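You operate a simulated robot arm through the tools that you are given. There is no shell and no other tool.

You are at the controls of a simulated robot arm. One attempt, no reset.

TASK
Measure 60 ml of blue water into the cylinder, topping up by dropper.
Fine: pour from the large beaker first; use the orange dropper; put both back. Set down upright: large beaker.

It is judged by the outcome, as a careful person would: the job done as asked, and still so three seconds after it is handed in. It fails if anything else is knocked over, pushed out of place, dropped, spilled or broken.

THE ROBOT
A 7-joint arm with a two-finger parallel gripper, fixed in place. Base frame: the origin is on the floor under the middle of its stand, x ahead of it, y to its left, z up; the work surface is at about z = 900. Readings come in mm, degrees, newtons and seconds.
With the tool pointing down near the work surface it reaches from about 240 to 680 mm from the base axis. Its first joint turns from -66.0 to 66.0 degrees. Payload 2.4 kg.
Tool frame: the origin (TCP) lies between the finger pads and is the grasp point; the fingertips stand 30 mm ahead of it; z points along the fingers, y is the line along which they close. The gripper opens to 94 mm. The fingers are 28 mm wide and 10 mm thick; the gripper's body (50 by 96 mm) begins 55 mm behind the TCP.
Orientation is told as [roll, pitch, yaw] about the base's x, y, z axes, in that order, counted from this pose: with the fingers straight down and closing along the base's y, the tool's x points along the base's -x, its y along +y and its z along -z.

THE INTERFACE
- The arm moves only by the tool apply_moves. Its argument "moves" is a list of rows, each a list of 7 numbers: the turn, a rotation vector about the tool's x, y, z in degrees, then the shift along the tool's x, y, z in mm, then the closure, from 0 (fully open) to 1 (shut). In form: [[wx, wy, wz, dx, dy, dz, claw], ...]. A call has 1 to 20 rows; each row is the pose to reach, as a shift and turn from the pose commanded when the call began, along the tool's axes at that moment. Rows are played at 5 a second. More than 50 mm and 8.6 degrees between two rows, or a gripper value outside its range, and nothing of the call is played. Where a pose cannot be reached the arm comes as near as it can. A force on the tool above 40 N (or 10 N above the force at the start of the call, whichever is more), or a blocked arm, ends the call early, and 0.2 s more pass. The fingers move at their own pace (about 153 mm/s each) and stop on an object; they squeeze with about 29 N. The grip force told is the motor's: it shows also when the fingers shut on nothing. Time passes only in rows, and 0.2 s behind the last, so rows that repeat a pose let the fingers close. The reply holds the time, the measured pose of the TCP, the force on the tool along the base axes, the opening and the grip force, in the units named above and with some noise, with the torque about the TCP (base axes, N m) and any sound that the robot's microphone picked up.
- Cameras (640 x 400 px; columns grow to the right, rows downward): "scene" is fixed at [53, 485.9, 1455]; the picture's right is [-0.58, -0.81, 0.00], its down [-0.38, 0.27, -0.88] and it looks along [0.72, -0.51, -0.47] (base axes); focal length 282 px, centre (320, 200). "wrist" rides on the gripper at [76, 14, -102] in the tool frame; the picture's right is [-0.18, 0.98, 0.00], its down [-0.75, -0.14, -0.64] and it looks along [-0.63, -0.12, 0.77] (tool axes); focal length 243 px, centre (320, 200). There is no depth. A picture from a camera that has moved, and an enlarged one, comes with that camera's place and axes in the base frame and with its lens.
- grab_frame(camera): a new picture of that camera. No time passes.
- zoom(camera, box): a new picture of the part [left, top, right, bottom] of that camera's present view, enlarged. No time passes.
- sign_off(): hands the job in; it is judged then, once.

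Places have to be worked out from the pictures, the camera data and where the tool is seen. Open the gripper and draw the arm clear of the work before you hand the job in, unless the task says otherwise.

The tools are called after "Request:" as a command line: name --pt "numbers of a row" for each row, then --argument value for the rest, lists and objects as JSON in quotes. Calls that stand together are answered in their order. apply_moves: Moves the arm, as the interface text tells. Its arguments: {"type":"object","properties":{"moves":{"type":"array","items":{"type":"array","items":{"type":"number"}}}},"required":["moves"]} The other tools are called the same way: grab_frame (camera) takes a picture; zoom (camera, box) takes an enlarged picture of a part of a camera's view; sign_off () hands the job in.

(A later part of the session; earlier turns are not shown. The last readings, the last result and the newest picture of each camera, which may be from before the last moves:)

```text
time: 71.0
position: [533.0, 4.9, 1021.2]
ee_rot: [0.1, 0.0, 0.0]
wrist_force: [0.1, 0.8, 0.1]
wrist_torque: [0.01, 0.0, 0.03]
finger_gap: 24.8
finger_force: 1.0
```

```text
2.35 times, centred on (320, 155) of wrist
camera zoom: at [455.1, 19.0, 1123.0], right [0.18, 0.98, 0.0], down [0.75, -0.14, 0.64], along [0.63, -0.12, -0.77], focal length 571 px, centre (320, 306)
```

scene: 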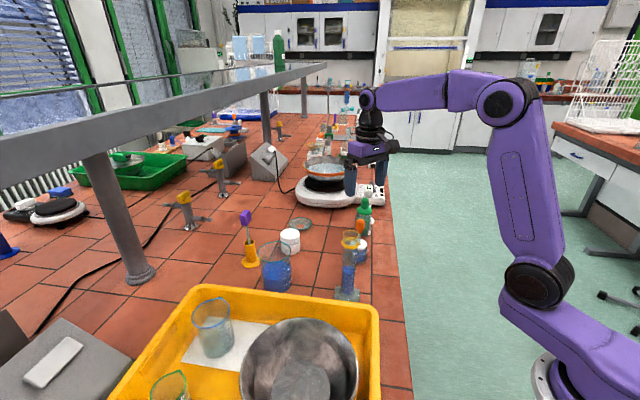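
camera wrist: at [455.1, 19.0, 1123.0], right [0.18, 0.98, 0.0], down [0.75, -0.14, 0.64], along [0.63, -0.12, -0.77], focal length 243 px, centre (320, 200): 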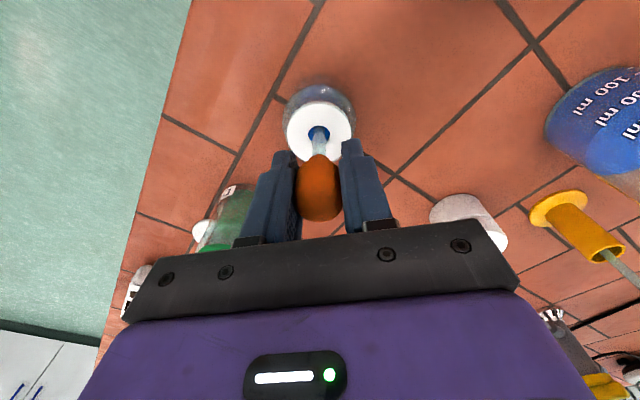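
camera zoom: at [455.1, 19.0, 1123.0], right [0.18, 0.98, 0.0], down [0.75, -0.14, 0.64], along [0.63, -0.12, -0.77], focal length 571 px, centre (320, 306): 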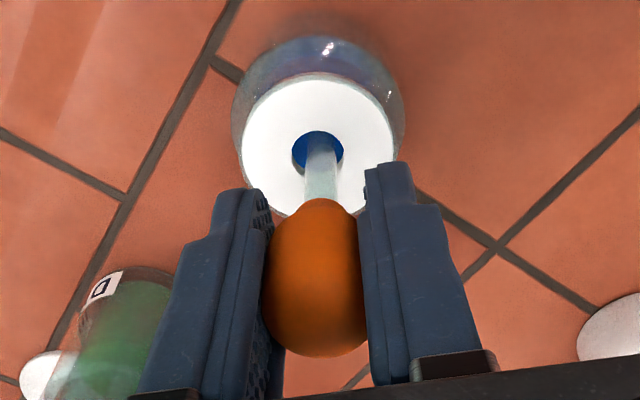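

Contact started at about 25 mm with a soft force of 1 N. I'll squeeze further while the tip is in the bottle, to expel air and learn the bulb's stiffness.

Request:
apply_moves --pt "0 0 0 0 0 0 0.77" --pt "0 0 0 0 0 0 0.79" --pt "0 0 0 0 0 0 0.79"

Request:
apply_moves --pt "0 0 0 0 0 0 0.81" --pt "0 0 0 0 0 0 0.84" --pt "0 0 0 0 0 0 0.84"

Request:
zoom --camera "wrist" --box '[260, 70, 380, 240]'

Request:
zoom --camera "scene" --box '[330, 190, 400, 275]'

```text
time: 71.8
position: [531.8, 5.2, 1021.0]
ee_rot: [0.0, 0.0, 0.0]
wrist_force: [0.4, 0.2, -1.1]
wrist_torque: [0.03, -0.02, 0.03]
finger_gap: 24.0
finger_force: 29.0
```

```text
time: 72.6
position: [532.7, 5.6, 1020.8]
ee_rot: [0.0, -0.1, 0.0]
wrist_force: [-0.8, 0.8, 0.2]
wrist_torque: [-0.01, -0.02, -0.04]
finger_gap: 23.7
finger_force: 29.1
```

```text
2.35 times, centred on (320, 155) of wrist
camera zoom: at [455.1, 19.0, 1123.1], right [0.18, 0.98, 0.0], down [0.75, -0.14, 0.64], along [0.63, -0.12, -0.77], focal length 571 px, centre (320, 306)
```

zoom: 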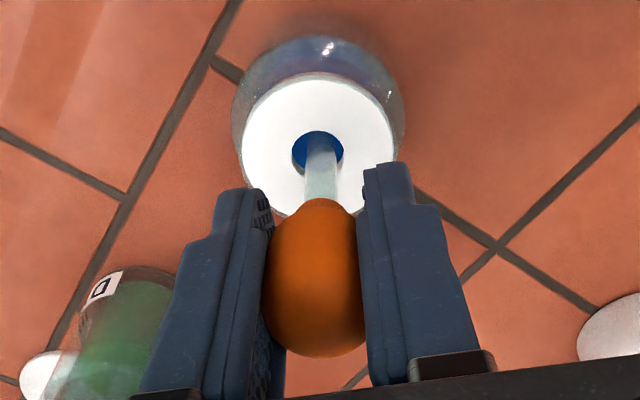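

```text
4.71 times, centred on (365, 232) of scene
camera zoom: at [53.0, 485.9, 1455.0], right [-0.58, -0.81, 0.0], down [-0.38, 0.27, -0.88], along [0.72, -0.51, -0.47], focal length 1328 px, centre (108, 47)
```

zoom: 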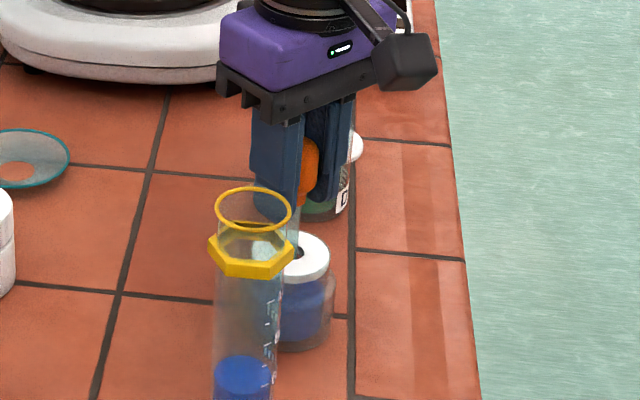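

The bulb acts firm at about 24 mm, with the force saturating at 29 N. I'll try a fuller squeeze, to closure 1.0, to see whether it yields, and watch for any sound or change.

Request:
apply_moves --pt "0 0 0 0 0 0 0.9" --pt "0 0 0 0 0 0 1.0" --pt "0 0 0 0 0 0 1.0"

Request:
zoom --camera "wrist" --box '[280, 70, 360, 170]'

Request:
zoom --camera "scene" --box '[350, 215, 380, 265]'

```text
time: 73.4
position: [532.1, 4.7, 1021.1]
ee_rot: [0.0, 0.0, 0.1]
wrist_force: [-0.2, -0.3, 0.7]
wrist_torque: [0.0, 0.01, -0.01]
finger_gap: 24.2
finger_force: 29.3
```

```text
4.00 times, centred on (320, 120) of wrist
camera zoom: at [455.1, 19.0, 1123.1], right [0.18, 0.98, 0.0], down [0.75, -0.14, 0.64], along [0.63, -0.12, -0.77], focal length 970 px, centre (320, 520)
```

zoom: 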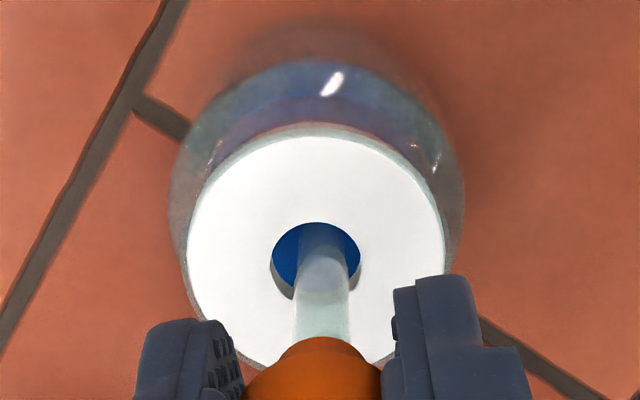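

```text
8.00 times, centred on (365, 240) of scene
camera zoom: at [53.0, 485.9, 1455.0], right [-0.58, -0.81, 0.0], down [-0.38, 0.27, -0.88], along [0.72, -0.51, -0.47], focal length 2258 px, centre (-40, -120)
```

zoom: 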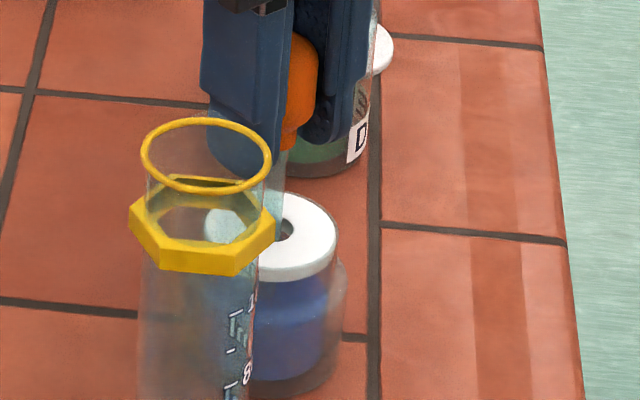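

The gap stays at 24 mm, so the squeeze seems to be governed by force. With the bulb squeezed and the tip in the liquid, I'll relax to a light hold so it can draw up.

Request:
apply_moves --pt "0 0 0 0 0 0 0.9" --pt "0 0 0 0 0 0 0.8" --pt "0 0 0 0 0 0 0.76" --pt "0 0 0 0 0 0 0.76" --pt "0 0 0 0 0 0 0.76"

Request:
zoom --camera "wrist" --box '[280, 70, 360, 170]'

```text
time: 74.6
position: [530.3, 5.7, 1021.9]
ee_rot: [0.0, 0.1, 0.0]
wrist_force: [1.7, -0.3, 0.2]
wrist_torque: [0.0, 0.0, 0.0]
finger_gap: 23.9
finger_force: 28.7
```

```text
4.00 times, centred on (320, 120) of wrist
camera zoom: at [455.1, 19.0, 1123.0], right [0.18, 0.98, 0.0], down [0.75, -0.14, 0.64], along [0.63, -0.12, -0.77], focal length 970 px, centre (320, 520)
```

zoom: 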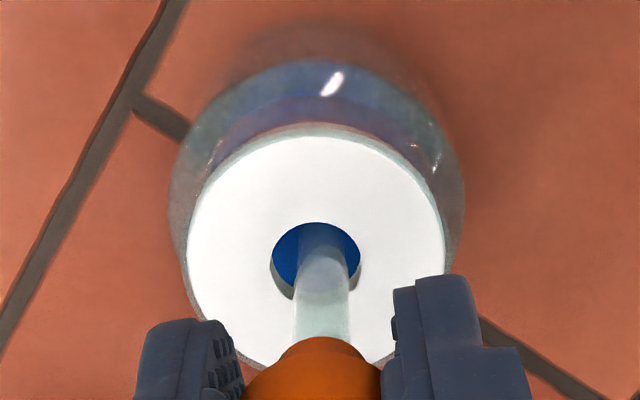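

The force is still at full grip here. I'll lift the dropper about 55 mm, keeping the tip over the bottle, to see whether the glass tube holds any blue liquid.

Request:
apply_moves --pt "0 0 0 0 0 -5 0.76" --pt "0 0 0 0 0 -15 0.76" --pt "0 0 0 0 0 -30 0.76" --pt "0 0 0 0 0 -45 0.76" --pt "0 0 0 0 0 -55 0.76" --pt "0 0 0 0 0 -55 0.76"

Request:
zoom --camera "scene" --box '[345, 190, 385, 270]'

Request:
zoom --camera "wrist" --box '[270, 50, 370, 190]'

```text
time: 76.0
position: [534.2, 2.4, 1076.2]
ee_rot: [-0.1, 0.0, 0.0]
wrist_force: [-0.1, 0.1, 0.4]
wrist_torque: [0.03, 0.01, 0.02]
finger_gap: 24.1
finger_force: 28.9
```

```text
5.00 times, centred on (365, 230) of scene
camera zoom: at [53.0, 485.9, 1455.0], right [-0.58, -0.81, 0.0], down [-0.38, 0.27, -0.88], along [0.72, -0.51, -0.47], focal length 1411 px, centre (95, 50)
```

zoom: 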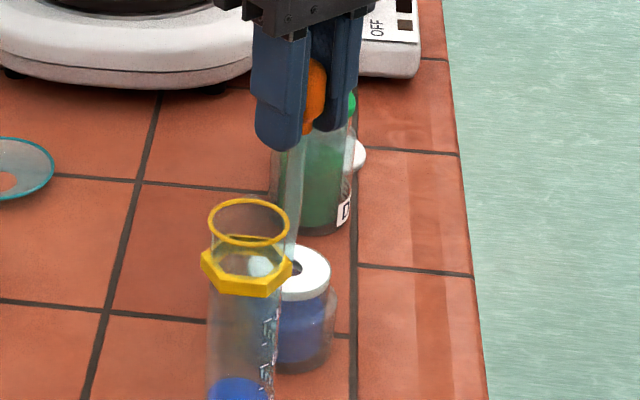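

```text
2.86 times, centred on (320, 120) of wrist
camera zoom: at [456.5, 17.6, 1177.7], right [0.18, 0.98, 0.0], down [0.75, -0.14, 0.64], along [0.63, -0.12, -0.77], focal length 693 px, centre (320, 429)
```

zoom: 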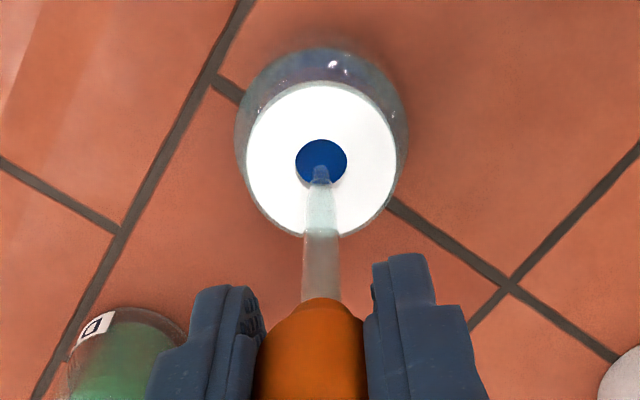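

The tube is empty and the grip force never dropped, so the bulb never re-expanded. From this view the tip hangs about 118 mm below the grasp point. I'll lower it back into the bottle and explore finer finger settings there.

Request:
apply_moves --pt "0 0 0 0 0 10 0.76" --pt "0 0 0 0 0 25 0.76" --pt "0 0 0 0 0 40 0.76" --pt "0 0 0 0 0 50 0.76" --pt "0 0 0 0 0 53.5 0.76" --pt "0 0 0 0 0 53.5 0.76"

Request:
apply_moves --pt "0 0 0 0 0 0 0.75" --pt "0 0 0 0 0 0 0.75" --pt "0 0 0 0 0 0 0.75" --pt "0 0 0 0 0 0 0.75"

Request:
apply_moves --pt "0 0 0 0 0 0 0.74" --pt "0 0 0 0 0 0 0.74" --pt "0 0 0 0 0 0 0.74" --pt "0 0 0 0 0 0 0.74"

Request:
zoom --camera "wrist" --box '[280, 70, 360, 170]'

```text
time: 77.4
position: [531.1, 3.8, 1022.5]
ee_rot: [0.0, 0.1, 0.0]
wrist_force: [0.8, 0.4, 0.1]
wrist_torque: [0.0, -0.01, -0.02]
finger_gap: 23.8
finger_force: 29.2
```

```text
time: 78.4
position: [531.6, 2.4, 1022.8]
ee_rot: [-0.1, -0.1, 0.0]
wrist_force: [-0.3, -0.2, -0.5]
wrist_torque: [0.02, 0.0, -0.03]
finger_gap: 24.5
finger_force: 1.1
```

```text
time: 79.4
position: [530.7, 2.9, 1023.4]
ee_rot: [0.0, 0.0, 0.0]
wrist_force: [0.3, 1.0, -0.9]
wrist_torque: [-0.03, 0.0, 0.01]
finger_gap: 25.1
finger_force: 0.4
```

```text
4.00 times, centred on (320, 120) of wrist
camera zoom: at [454.8, 17.0, 1124.8], right [0.18, 0.98, 0.0], down [0.75, -0.14, 0.64], along [0.63, -0.12, -0.77], focal length 970 px, centre (320, 520)
```

zoom: 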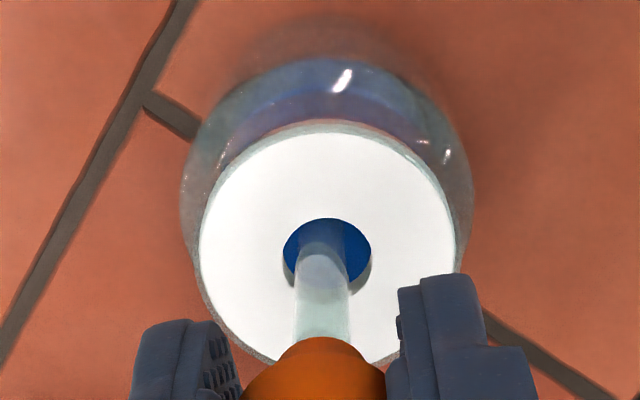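

At closure 0.75 there's a light hold of about 1 N, and at 0.74 almost none, so the bulb should have re-expanded with the tip submerged. I'll lift with the light 0.75 hold and see if the tube is filled.

Request:
apply_moves --pt "0 0 0 0 0 0 0.75" --pt "0 0 0 0 0 0 0.75" --pt "0 0 0 0 0 -4 0.75" --pt "0 0 0 0 0 -12 0.75" --pt "0 0 0 0 0 -24 0.75" --pt "0 0 0 0 0 -38 0.75" --pt "0 0 0 0 0 -50 0.75" --pt "0 0 0 0 0 -50 0.75"

Request:
zoom --camera "wrist" --box '[270, 50, 370, 190]'

Request:
zoom --camera "scene" --box '[345, 190, 385, 270]'

```text
time: 81.2
position: [532.5, 3.2, 1073.3]
ee_rot: [0.0, 0.0, 0.0]
wrist_force: [-0.4, 0.4, -0.2]
wrist_torque: [-0.01, -0.02, 0.0]
finger_gap: 24.5
finger_force: 1.3
```

```text
2.86 times, centred on (320, 120) of wrist
camera zoom: at [455.3, 18.1, 1174.9], right [0.18, 0.98, 0.0], down [0.75, -0.14, 0.64], along [0.63, -0.12, -0.77], focal length 693 px, centre (320, 429)
```

zoom: 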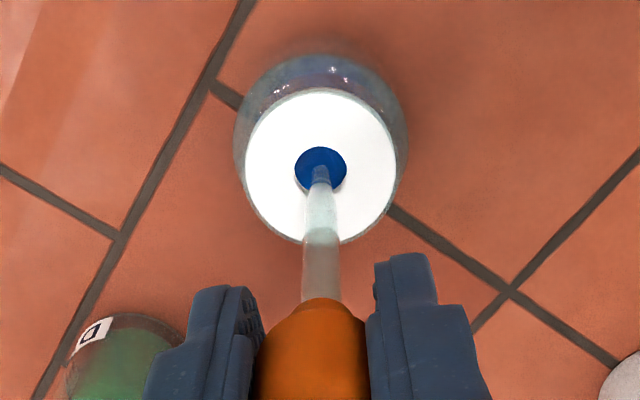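

```text
5.00 times, centred on (365, 230) of scene
camera zoom: at [53.0, 485.9, 1455.0], right [-0.58, -0.81, 0.0], down [-0.38, 0.27, -0.88], along [0.72, -0.51, -0.47], focal length 1411 px, centre (95, 50)
```

zoom: 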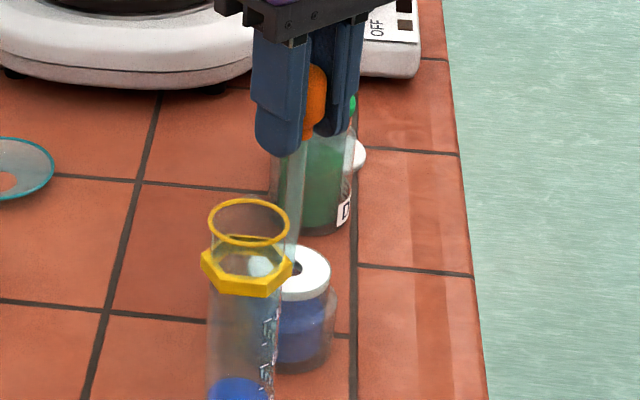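

The light hold lifts the dropper fine. I'll zoom in on the tube to check its contents.

Request:
zoom --camera "wrist" --box '[300, 95, 340, 160]'

Request:
zoom --camera "scene" --box '[356, 208, 376, 260]'

```text
6.15 times, centred on (320, 128) of wrist
camera zoom: at [455.3, 18.1, 1174.9], right [0.18, 0.98, 0.0], down [0.75, -0.14, 0.64], along [0.63, -0.12, -0.77], focal length 1493 px, centre (320, 646)
```

zoom: 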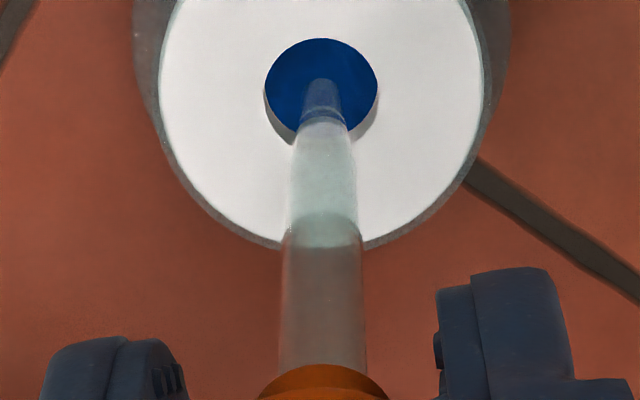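

```text
7.69 times, centred on (366, 234) of scene
camera zoom: at [53.0, 485.9, 1455.0], right [-0.58, -0.81, 0.0], down [-0.38, 0.27, -0.88], along [0.72, -0.51, -0.47], focal length 2171 px, centre (-34, -62)
```

zoom: 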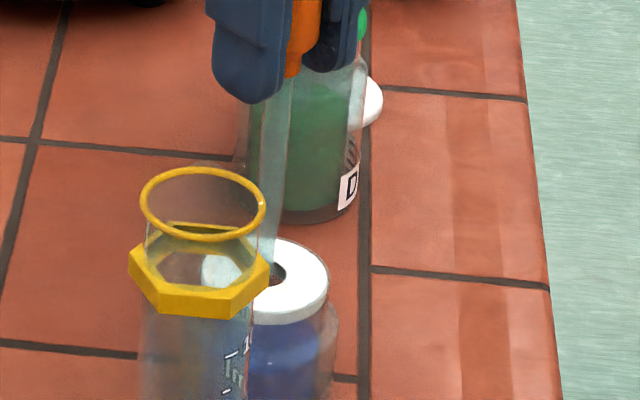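

The tube is still clear, so nothing was drawn. I'll lower it back, squeeze firmly, then open the fingers fully off the bulb so it can re-expand completely while standing in the bottle.

Request:
apply_moves --pt "0 0 0 0 0 10 0.75" --pt "0 0 0 0 0 24 0.75" --pt "0 0 0 0 0 38 0.75" --pt "0 0 0 0 0 47 0.75" --pt "0 0 0 0 0 50 0.75" --pt "0 0 0 0 0 51 0.75" --pt "0 0 0 0 0 51 0.75"

Request:
apply_moves --pt "0 0 0 0 0 0 0.8" --pt "0 0 0 0 0 0 0.9" --pt "0 0 0 0 0 0 1.0" --pt "0 0 0 0 0 0 1.0" --pt "0 0 0 0 0 0 0.85" --pt "0 0 0 0 0 0 0.75" --pt "0 0 0 0 0 0 0.7" --pt "0 0 0 0 0 0 0.66" --pt "0 0 0 0 0 0 0.66"

Request:
zoom --camera "wrist" --box '[270, 70, 370, 220]'

```text
time: 82.8
position: [532.0, 4.2, 1022.3]
ee_rot: [0.0, 0.0, 0.0]
wrist_force: [0.1, 0.0, 0.4]
wrist_torque: [-0.02, 0.01, 0.01]
finger_gap: 24.6
finger_force: 0.6
```

```text
time: 84.8
position: [533.5, 5.0, 1021.9]
ee_rot: [0.0, 0.0, 0.0]
wrist_force: [-0.4, 0.3, -0.7]
wrist_torque: [0.0, -0.02, 0.02]
finger_gap: 32.1
finger_force: 0.0
```

```text
2.67 times, centred on (320, 145) of wrist
camera zoom: at [454.7, 18.7, 1124.1], right [0.18, 0.98, 0.0], down [0.75, -0.14, 0.64], along [0.63, -0.12, -0.77], focal length 647 px, centre (320, 347)
```

zoom: 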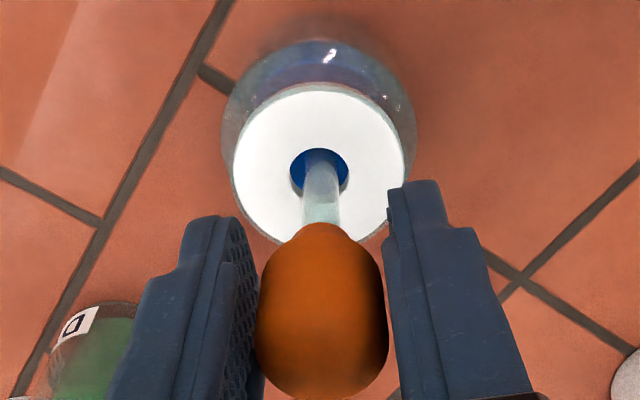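

The bulb visibly re-expanded to about 26 mm, so it does deform. I'll re-grip as lightly as possible, about 25.4 mm at closure 0.735, and lift to look at the tube.

Request:
apply_moves --pt "0 0 0 0 0 0 0.7" --pt "0 0 0 0 0 0 0.725" --pt "0 0 0 0 0 0 0.735" --pt "0 0 0 0 0 0 0.735" --pt "0 0 0 0 0 0 0.735"

Request:
apply_moves --pt "0 0 0 0 0 -4 0.735" --pt "0 0 0 0 0 -12 0.735" --pt "0 0 0 0 0 -24 0.735" --pt "0 0 0 0 0 -38 0.735" --pt "0 0 0 0 0 -48 0.735" --pt "0 0 0 0 0 -48 0.735"

Request:
zoom --camera "wrist" --box '[290, 85, 350, 190]'

Request:
zoom --camera "scene" --box '[350, 200, 380, 260]'

```text
time: 86.0
position: [531.0, 4.3, 1022.5]
ee_rot: [0.0, 0.0, 0.0]
wrist_force: [-0.3, 0.2, 0.9]
wrist_torque: [-0.03, -0.01, -0.03]
finger_gap: 24.9
finger_force: 0.5
```

```text
time: 87.4
position: [534.1, 2.8, 1070.9]
ee_rot: [0.0, 0.0, 0.0]
wrist_force: [-0.2, 0.3, 0.7]
wrist_torque: [0.01, -0.02, 0.01]
finger_gap: 24.9
finger_force: 0.3
```

```text
3.81 times, centred on (320, 138) of wrist
camera zoom: at [456.2, 17.5, 1171.9], right [0.18, 0.98, 0.0], down [0.75, -0.14, 0.64], along [0.63, -0.12, -0.77], focal length 924 px, centre (320, 438)
```

zoom: 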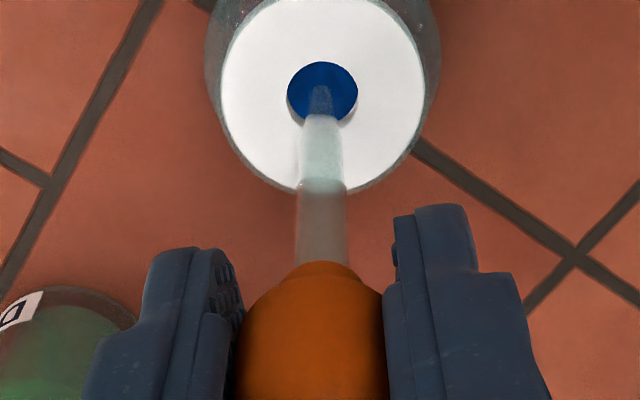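

```text
6.67 times, centred on (365, 230) of scene
camera zoom: at [53.0, 485.9, 1455.0], right [-0.58, -0.81, 0.0], down [-0.38, 0.27, -0.88], along [0.72, -0.51, -0.47], focal length 1882 px, centre (20, 0)
```

zoom: 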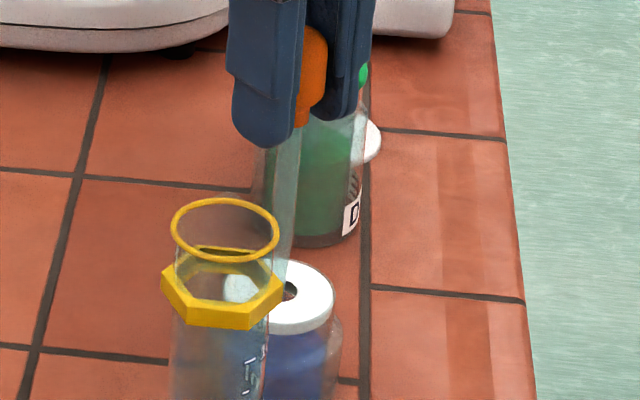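

The light hold works. I'll lift another 30 mm, staying straight above the hole, to see the tip itself against the white cap.

Request:
apply_moves --pt "0 0 0 0 0 -10 0.735" --pt "0 0 0 0 0 -22 0.735" --pt "0 0 0 0 0 -30 0.735" --pt "0 0 0 0 0 -30 0.735"

Request:
zoom --camera "wrist" --box '[295, 80, 345, 170]'

Request:
zoom --camera "scene" --box '[350, 195, 380, 250]'

```text
time: 88.4
position: [533.7, 4.6, 1099.8]
ee_rot: [0.0, 0.0, 0.0]
wrist_force: [-0.5, -0.1, 1.2]
wrist_torque: [0.0, 0.02, 0.0]
finger_gap: 25.0
finger_force: 0.5
```

```text
4.44 times, centred on (320, 125) of wrist
camera zoom: at [456.4, 18.6, 1201.8], right [0.18, 0.98, 0.0], down [0.75, -0.14, 0.64], along [0.63, -0.12, -0.77], focal length 1078 px, centre (320, 533)
```

zoom: 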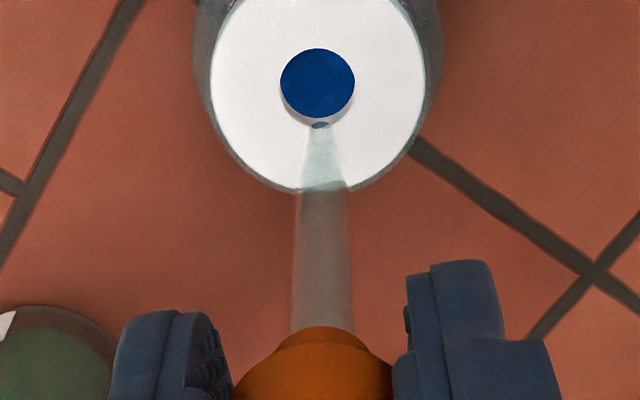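

```text
7.27 times, centred on (365, 222) of scene
camera zoom: at [53.0, 485.9, 1455.0], right [-0.58, -0.81, 0.0], down [-0.38, 0.27, -0.88], along [0.72, -0.51, -0.47], focal length 2053 px, centre (-7, 36)
```

zoom: 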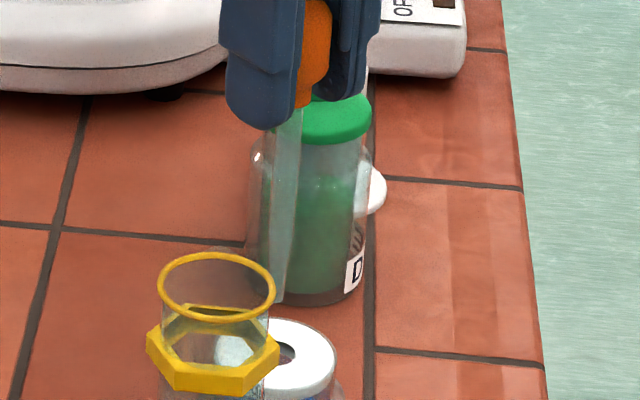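

The tube still looks clear with the tip just above the hole. I'll do a test squeeze here, directly over the bottle's opening, to see whether anything comes out.

Request:
apply_moves --pt "0 0 0 0 0 0 0.76"

Request:
zoom --camera "wrist" --box '[295, 80, 345, 170]'

Request:
apply_moves --pt "0 0 0 0 0 0 0.85"

Request:
zoom --camera "wrist" --box '[295, 80, 345, 170]'

```text
time: 88.8
position: [533.0, 4.5, 1098.7]
ee_rot: [0.0, 0.1, -0.1]
wrist_force: [-0.2, -0.2, 0.4]
wrist_torque: [0.03, 0.0, -0.04]
finger_gap: 23.8
finger_force: 28.5
```

```text
4.44 times, centred on (320, 125) of wrist
camera zoom: at [456.4, 18.6, 1201.7], right [0.18, 0.98, 0.0], down [0.75, -0.14, 0.64], along [0.63, -0.12, -0.77], focal length 1078 px, centre (320, 533)
```

zoom: 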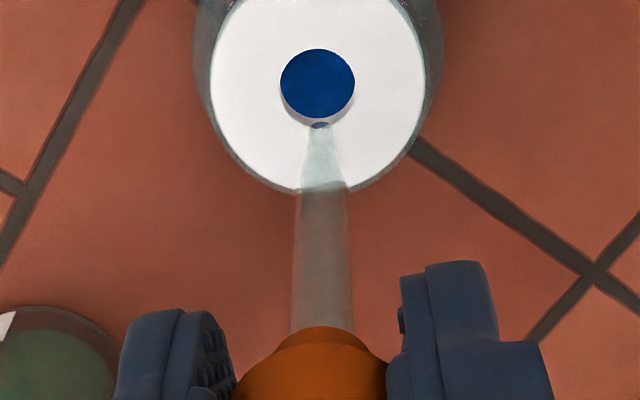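

```text
time: 89.2
position: [533.7, 4.5, 1099.8]
ee_rot: [0.1, 0.0, 0.0]
wrist_force: [-0.3, -0.4, -1.0]
wrist_torque: [0.0, 0.01, -0.05]
finger_gap: 23.7
finger_force: 29.5
```

```text
4.44 times, centred on (320, 125) of wrist
camera zoom: at [456.4, 18.6, 1201.6], right [0.18, 0.98, 0.0], down [0.75, -0.14, 0.64], along [0.63, -0.12, -0.77], focal length 1078 px, centre (320, 533)
```

zoom: 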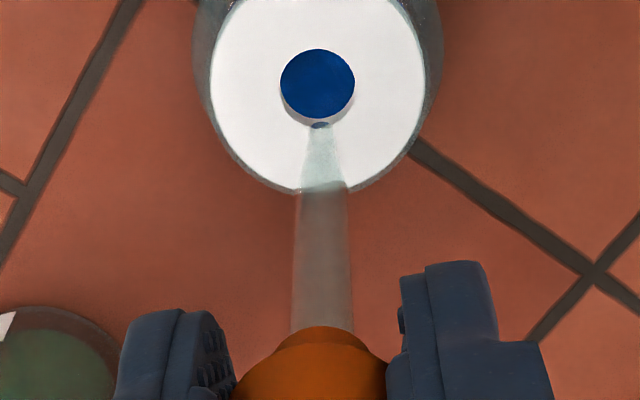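

Nothing visible came out. I'll look closely at the bottle's contents and the tip to understand where the liquid level is.

Request:
zoom --camera "wrist" --box '[308, 92, 332, 114]'

Request:
zoom --camera "scene" --box '[345, 225, 380, 270]'

Request:
zoom --camera "wrist" --box '[285, 60, 355, 115]'

```text
16.00 times, centred on (320, 103) of wrist
camera zoom: at [456.4, 18.6, 1201.6], right [0.18, 0.98, 0.0], down [0.75, -0.14, 0.64], along [0.63, -0.12, -0.77], focal length 3882 px, centre (320, 1752)
```

zoom: 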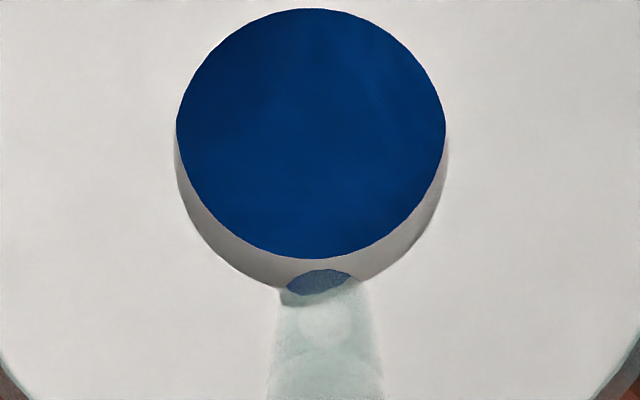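

```text
8.89 times, centred on (362, 248) of scene
camera zoom: at [53.0, 485.9, 1455.0], right [-0.58, -0.81, 0.0], down [-0.38, 0.27, -0.88], along [0.72, -0.51, -0.47], focal length 2509 px, centre (-58, -222)
```

zoom: 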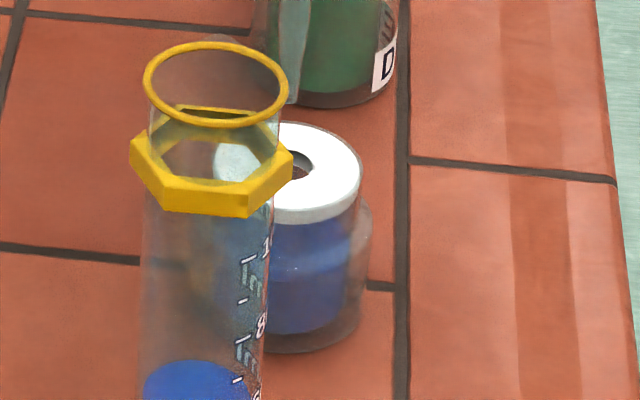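

```text
7.27 times, centred on (320, 88) of wrist
camera zoom: at [456.4, 18.6, 1201.6], right [0.18, 0.98, 0.0], down [0.75, -0.14, 0.64], along [0.63, -0.12, -0.77], focal length 1764 px, centre (320, 1018)
```

zoom: 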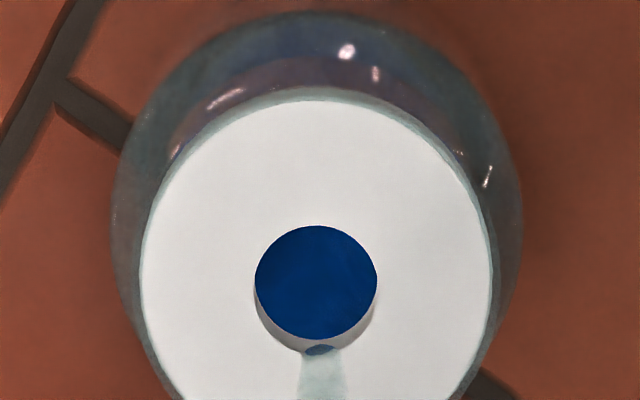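

At the tip there's a small blue disc, possibly a trace of liquid. I'll test again: lower while still squeezed, release completely in the liquid and wait longer, then re-grip as lightly as possible.

Request:
apply_moves --pt "0 0 0 0 0 15 0.85" --pt "0 0 0 0 0 35 0.85" --pt "0 0 0 0 0 55 0.85" --pt "0 0 0 0 0 70 0.85" --pt "0 0 0 0 0 75 0.85" --pt "0 0 0 0 0 77 0.85" --pt "0 0 0 0 0 77 0.85"

Request:
apply_moves --pt "0 0 0 0 0 0 0.78" --pt "0 0 0 0 0 0 0.7" --pt "0 0 0 0 0 0 0.65" --pt "0 0 0 0 0 0 0.65" --pt "0 0 0 0 0 0 0.65" --pt "0 0 0 0 0 0 0.65" --pt "0 0 0 0 0 0 0.65" --pt "0 0 0 0 0 0 0.65" --pt "0 0 0 0 0 0 0.65" --pt "0 0 0 0 0 0 0.65"

Request:
zoom --camera "wrist" --box '[270, 70, 370, 220]'

```text
time: 90.8
position: [534.1, 4.1, 1024.6]
ee_rot: [0.0, 0.0, 0.0]
wrist_force: [0.0, 0.1, 0.0]
wrist_torque: [0.03, 0.01, 0.03]
finger_gap: 23.5
finger_force: 29.1
```

```text
time: 93.0
position: [533.1, 4.7, 1024.0]
ee_rot: [0.0, 0.0, 0.0]
wrist_force: [-0.6, 0.0, -0.3]
wrist_torque: [0.0, 0.0, 0.03]
finger_gap: 32.7
finger_force: 0.0
```

```text
2.67 times, centred on (320, 145) of wrist
camera zoom: at [456.3, 18.5, 1126.1], right [0.18, 0.98, 0.0], down [0.75, -0.14, 0.64], along [0.63, -0.12, -0.77], focal length 647 px, centre (320, 347)
```

zoom: 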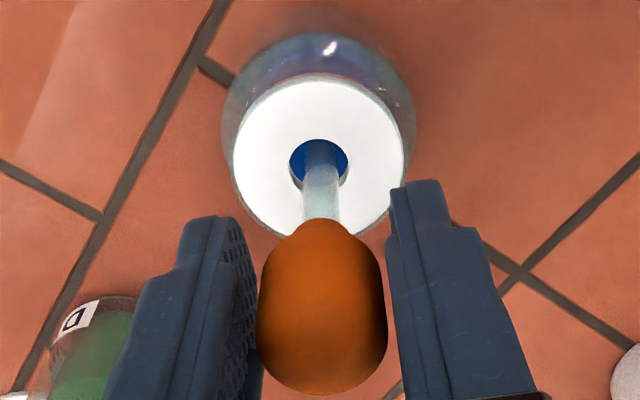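

The bulb is fully relaxed in the bottle. I'll re-grip as lightly as possible and lift to inspect the tip.

Request:
apply_moves --pt "0 0 0 0 0 0 0.7" --pt "0 0 0 0 0 0 0.72" --pt "0 0 0 0 0 0 0.73" --pt "0 0 0 0 0 0 0.73"

Request:
apply_moves --pt "0 0 0 0 0 -4 0.73" --pt "0 0 0 0 0 -14 0.73" --pt "0 0 0 0 0 -30 0.73" --pt "0 0 0 0 0 -48 0.73" --pt "0 0 0 0 0 -64 0.73" --pt "0 0 0 0 0 -76 0.73" --pt "0 0 0 0 0 -76 0.73"

Request:
zoom --camera "wrist" --box '[295, 80, 345, 170]'

Request:
zoom --camera "wrist" --box '[308, 92, 332, 114]'

```text
time: 94.0
position: [533.1, 5.0, 1024.8]
ee_rot: [0.0, -0.1, 0.0]
wrist_force: [-0.1, -0.1, 0.4]
wrist_torque: [0.0, -0.01, 0.0]
finger_gap: 25.3
finger_force: 0.1
```

```text
time: 95.6
position: [532.1, 3.9, 1100.9]
ee_rot: [0.0, 0.0, 0.0]
wrist_force: [-0.1, -0.1, -0.3]
wrist_torque: [-0.02, 0.01, -0.01]
finger_gap: 25.2
finger_force: 0.1
```

```text
4.44 times, centred on (320, 125) of wrist
camera zoom: at [454.8, 17.6, 1202.0], right [0.18, 0.98, 0.0], down [0.75, -0.14, 0.64], along [0.63, -0.12, -0.77], focal length 1078 px, centre (320, 533)
```

zoom: 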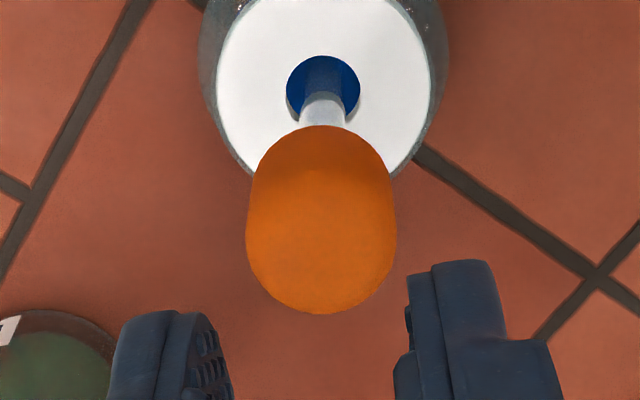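

```text
16.00 times, centred on (320, 103) of wrist
camera zoom: at [454.8, 17.6, 1202.0], right [0.18, 0.98, 0.0], down [0.75, -0.14, 0.64], along [0.63, -0.12, -0.77], focal length 3882 px, centre (320, 1752)
```

zoom: 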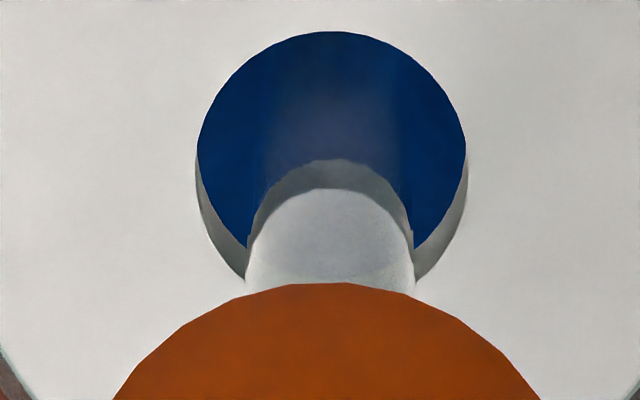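

The 0.73 hold was too light, so the dropper simply stayed standing in the bottle, which is safe; 0.735–0.75 holds it. The tube's contents may just not be drawn visibly, so the real test is the cylinder level. I'll take a high-zoom baseline of that level now.

Request:
zoom --camera "scene" --box '[343, 270, 355, 277.5]'

Request:
zoom --camera "scene" --box '[340, 262, 356, 277]'

```text
16.00 times, centred on (349, 274) of scene
camera zoom: at [53.0, 485.9, 1455.0], right [-0.58, -0.81, 0.0], down [-0.38, 0.27, -0.88], along [0.72, -0.51, -0.47], focal length 4516 px, centre (-144, -980)
```

zoom: 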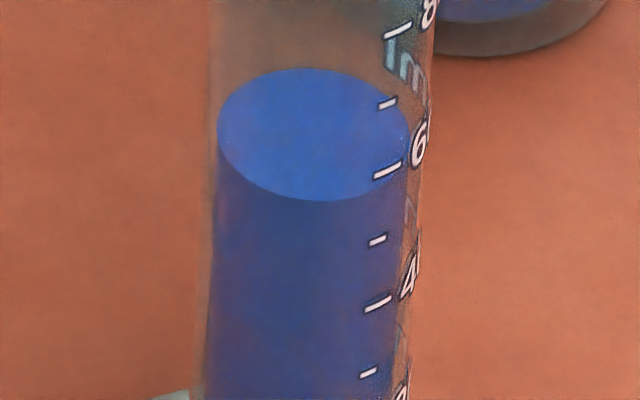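

```text
16.00 times, centred on (348, 270) of scene
camera zoom: at [53.0, 485.9, 1455.0], right [-0.58, -0.81, 0.0], down [-0.38, 0.27, -0.88], along [0.72, -0.51, -0.47], focal length 4516 px, centre (-128, -912)
```

zoom: 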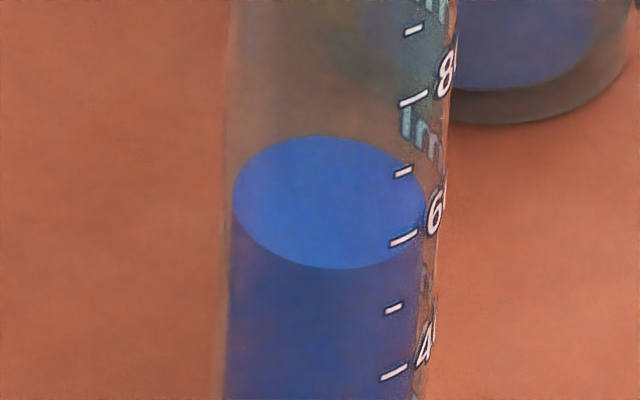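

Baseline recorded: surface top edge at 136 and front edge at 268 in this view. I'll open, go back down around the bulb, and do a clean squeeze, release, draw cycle.

Request:
apply_moves --pt "0 0 0 0 0 0 0.5" --pt "0 0 0 0 0 0 0.5" --pt "0 0 0 0 0 20 0.5" --pt "0 0 0 0 0 45 0.5" --pt "0 0 0 0 0 65 0.5" --pt "0 0 0 0 0 78 0.5" --pt "0 0 0 0 0 78 0.5"

Request:
zoom --camera "wrist" --box '[260, 70, 380, 240]'

```text
time: 97.2
position: [532.1, 2.0, 1021.1]
ee_rot: [0.1, 0.0, 0.0]
wrist_force: [-0.1, 0.2, -0.5]
wrist_torque: [0.04, -0.02, 0.03]
finger_gap: 46.9
finger_force: 0.0
```

```text
2.35 times, centred on (320, 155) of wrist
camera zoom: at [455.1, 17.2, 1123.2], right [0.18, 0.98, 0.0], down [0.75, -0.14, 0.64], along [0.63, -0.12, -0.77], focal length 571 px, centre (320, 306)
```

zoom: 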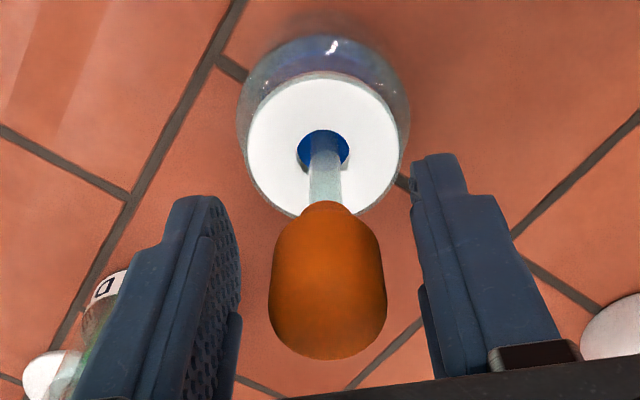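

The bulb is about 1.5 mm off centre, so I'll correct that. Then a full squeeze, a complete release with a wait, and a light re-grip at 0.74.

Request:
apply_moves --pt "0 0 0 0 1.6 0 0.5" --pt "0 0 0 0 1.6 0 0.65" --pt "0 0 0 0 1.6 0 0.75" --pt "0 0 0 0 1.6 0 1.0" --pt "0 0 0 0 1.6 0 1.0" --pt "0 0 0 0 1.6 0 1.0" --pt "0 0 0 0 1.6 0 0.8" --pt "0 0 0 0 1.6 0 0.72" --pt "0 0 0 0 1.6 0 0.66" --pt "0 0 0 0 1.6 0 0.66" --pt "0 0 0 0 1.6 0 0.66" --pt "0 0 0 0 1.6 0 0.66" --pt "0 0 0 0 1.6 0 0.66" --pt "0 0 0 0 1.6 0 0.7" --pt "0 0 0 0 1.6 0 0.73" --pt "0 0 0 0 1.6 0 0.74" --pt "0 0 0 0 1.6 0 0.74" --pt "0 0 0 0 1.6 0 0.74"

Request:
apply_moves --pt "0 0 0 0 0 -4 0.74" --pt "0 0 0 0 0 -14 0.74" --pt "0 0 0 0 0 -30 0.74" --pt "0 0 0 0 0 -48 0.74" --pt "0 0 0 0 0 -64 0.74" --pt "0 0 0 0 0 -78 0.74" --pt "0 0 0 0 0 -78 0.74"

Request:
zoom --camera "wrist" --box '[295, 80, 345, 170]'

Request:
zoom --camera "wrist" --box '[308, 92, 332, 114]'

```text
time: 101.0
position: [533.6, 4.9, 1021.1]
ee_rot: [0.0, 0.0, 0.0]
wrist_force: [-0.5, 0.3, -0.3]
wrist_torque: [0.02, 0.0, 0.02]
finger_gap: 24.6
finger_force: 0.2
```

```text
time: 102.6
position: [531.4, 4.2, 1100.3]
ee_rot: [0.0, 0.1, -0.1]
wrist_force: [1.0, -0.6, -1.0]
wrist_torque: [0.02, -0.01, -0.03]
finger_gap: 24.7
finger_force: 0.0
```

```text
4.44 times, centred on (320, 125) of wrist
camera zoom: at [455.6, 17.9, 1201.8], right [0.18, 0.98, 0.0], down [0.75, -0.14, 0.64], along [0.63, -0.12, -0.77], focal length 1078 px, centre (320, 533)
```

zoom: 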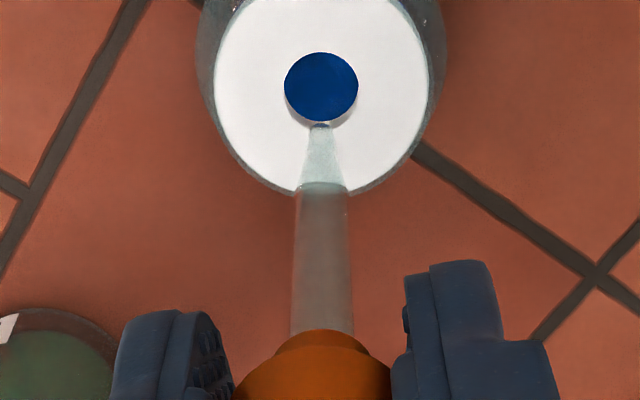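

```text
16.00 times, centred on (320, 103) of wrist
camera zoom: at [455.6, 17.9, 1201.8], right [0.18, 0.98, 0.0], down [0.75, -0.14, 0.64], along [0.63, -0.12, -0.77], focal length 3882 px, centre (320, 1752)
```

zoom: 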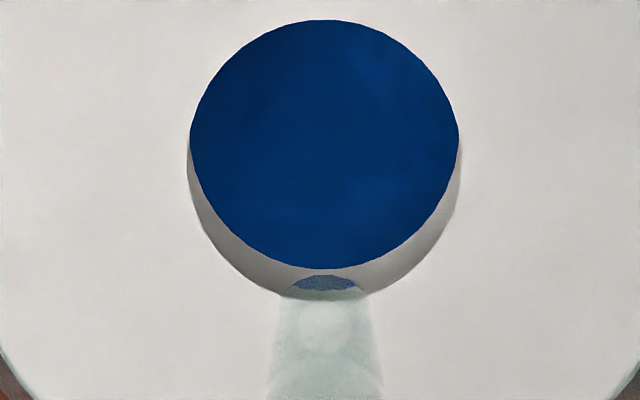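

The tube still looks empty, but the picture may not show small amounts, so the cylinder level will tell. I'll raise the dropper well clear and carry it over the cylinder mouth at a slow pace.

Request:
apply_moves --pt "0 0 0 0 0 -8 0.745" --pt "0 0 0 0 0 -25 0.745" --pt "0 0 0 0 0 -45 0.745" --pt "0 0 0 0 0 -65 0.745" --pt "0 0 0 0 0 -85 0.745" --pt "0 0 0 0 0 -105 0.745" --pt "0 0 0 0 0 -122 0.745" --pt "0 0 0 0 0 -132 0.745" --pt "0 0 0 0 0 -135 0.745" --pt "0 0 0 0 0 -135 0.745"

Request:
apply_moves --pt "0 0 0 4 5 0 0.745" --pt "0 0 0 13 17 0 0.745" --pt "0 0 0 25 33 0 0.745" --pt "0 0 0 38 50 0 0.745" --pt "0 0 0 50 67 0 0.745" --pt "0 0 0 63 84 0 0.745" --pt "0 0 0 75 100 0 0.745" --pt "0 0 0 85 113 0 0.745" --pt "0 0 0 90 120 0 0.745" --pt "0 0 0 90 120 0 0.745"

Request:
grab_frame --camera "scene"

Request:
zoom --camera "wrist" --box '[250, 60, 390, 220]'

Request:
zoom --camera "scene" --box '[320, 150, 390, 250]'

```text
time: 104.8
position: [533.3, 5.9, 1234.7]
ee_rot: [0.0, 0.0, 0.0]
wrist_force: [0.0, 0.4, 0.5]
wrist_torque: [0.04, 0.04, -0.03]
finger_gap: 24.7
finger_force: 0.7
```

```text
time: 107.0
position: [441.7, 124.2, 1234.0]
ee_rot: [-0.1, 0.0, 0.0]
wrist_force: [-0.2, 0.4, 0.0]
wrist_torque: [-0.02, -0.01, -0.02]
finger_gap: 24.7
finger_force: 1.0
```

```text
taken
```

scene: 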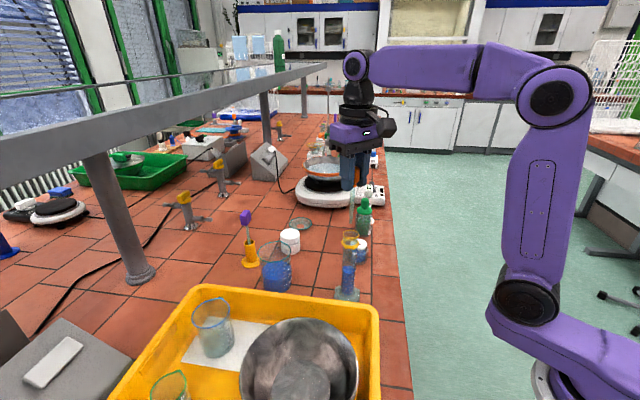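

```text
2.50 times, centred on (320, 140) of wrist
camera zoom: at [365.1, 138.4, 1336.3], right [0.18, 0.98, 0.0], down [0.75, -0.14, 0.64], along [0.63, -0.12, -0.77], focal length 606 px, centre (320, 350)
```

zoom: 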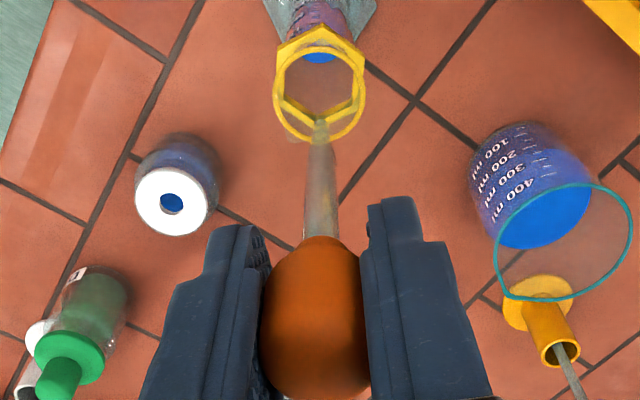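

```text
4.00 times, centred on (355, 200) of scene
camera zoom: at [53.0, 485.9, 1455.0], right [-0.58, -0.81, 0.0], down [-0.38, 0.27, -0.88], along [0.72, -0.51, -0.47], focal length 1129 px, centre (180, 200)
```

zoom: 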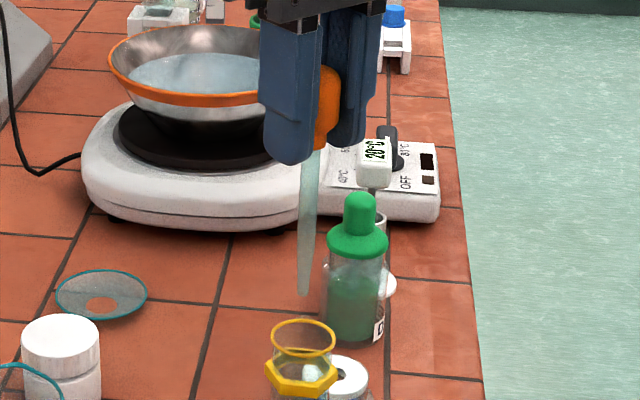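

Now the whole tube is visible against the table. I'll zoom in closely to confirm whether it contains any liquid.

Request:
zoom --camera "scene" --box '[342, 185, 362, 227]'

Request:
zoom --camera "wrist" --box '[300, 90, 340, 150]'

```text
9.52 times, centred on (352, 206) of scene
camera zoom: at [53.0, 485.9, 1455.0], right [-0.58, -0.81, 0.0], down [-0.38, 0.27, -0.88], along [0.72, -0.51, -0.47], focal length 2688 px, centre (15, 143)
```

zoom: 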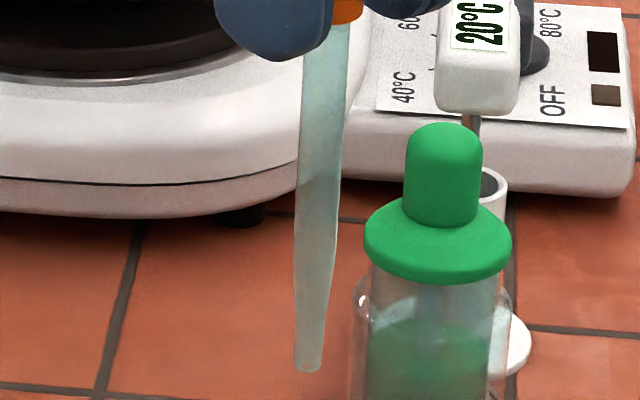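

```text
6.67 times, centred on (320, 120) of wrist
camera zoom: at [365.1, 138.4, 1336.3], right [0.18, 0.98, 0.0], down [0.75, -0.14, 0.64], along [0.63, -0.12, -0.77], focal length 1618 px, centre (320, 733)
```

zoom: 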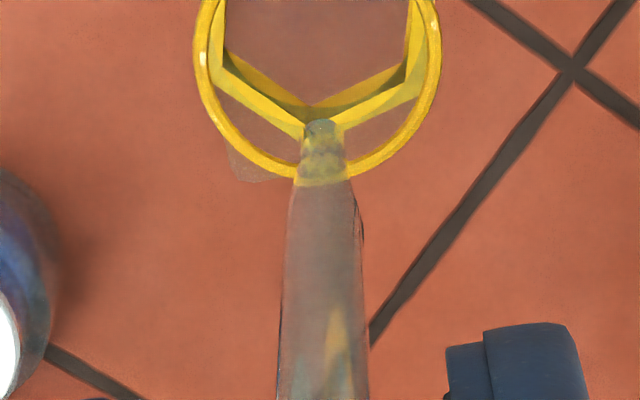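

The dropper is definitely empty: the small bottle gave nothing. The blue water to be measured is in the large beaker, so I'll try drawing from there and carry the dropper over it, keeping the tip above its rim.

Request:
apply_moves --pt "0 0 0 -4 4 0 0.745" --pt "0 0 0 -14 14 0 0.745" --pt "0 0 0 -28 29 0 0.745" --pt "0 0 0 -42 44 5 0.745" --pt "0 0 0 -56 58 15 0.745" --pt "0 0 0 -70 73 28 0.745" --pt "0 0 0 -84 88 42 0.745" --pt "0 0 0 -98 102 55 0.745" --pt "0 0 0 -110 115 65 0.745" --pt "0 0 0 -118 123 70 0.745" --pt "0 0 0 -120 125 70 0.745" --pt "0 0 0 -120 125 70 0.745"

Request:
grab_frame --camera "wrist"

Request:
zoom --camera "scene" --box '[240, 170, 340, 300]'

```text
time: 109.6
position: [562.7, 250.2, 1164.5]
ee_rot: [-0.1, 0.1, 0.0]
wrist_force: [-0.8, 0.7, 0.2]
wrist_torque: [0.05, 0.01, -0.01]
finger_gap: 24.7
finger_force: 0.6
```

```text
taken
camera wrist: at [484.7, 264.7, 1266.9], right [0.18, 0.98, 0.0], down [0.75, -0.14, 0.64], along [0.63, -0.12, -0.77], focal length 243 px, centre (320, 200)
```

wrist: 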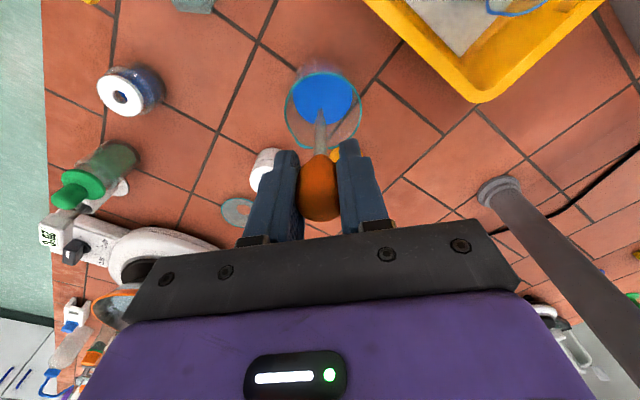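

```text
3.08 times, centred on (290, 235) of scene
camera zoom: at [53.0, 485.9, 1455.0], right [-0.58, -0.81, 0.0], down [-0.38, 0.27, -0.88], along [0.72, -0.51, -0.47], focal length 869 px, centre (412, 92)
```

zoom: 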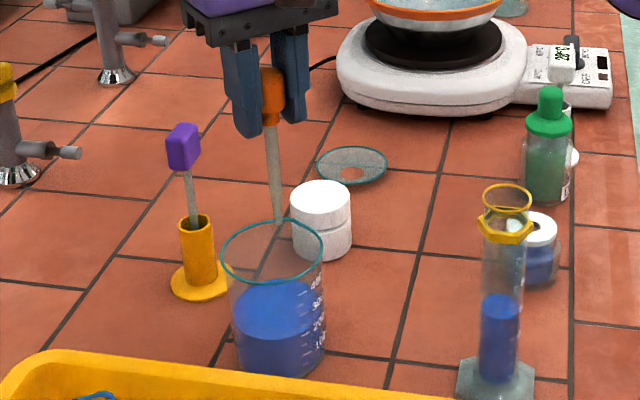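

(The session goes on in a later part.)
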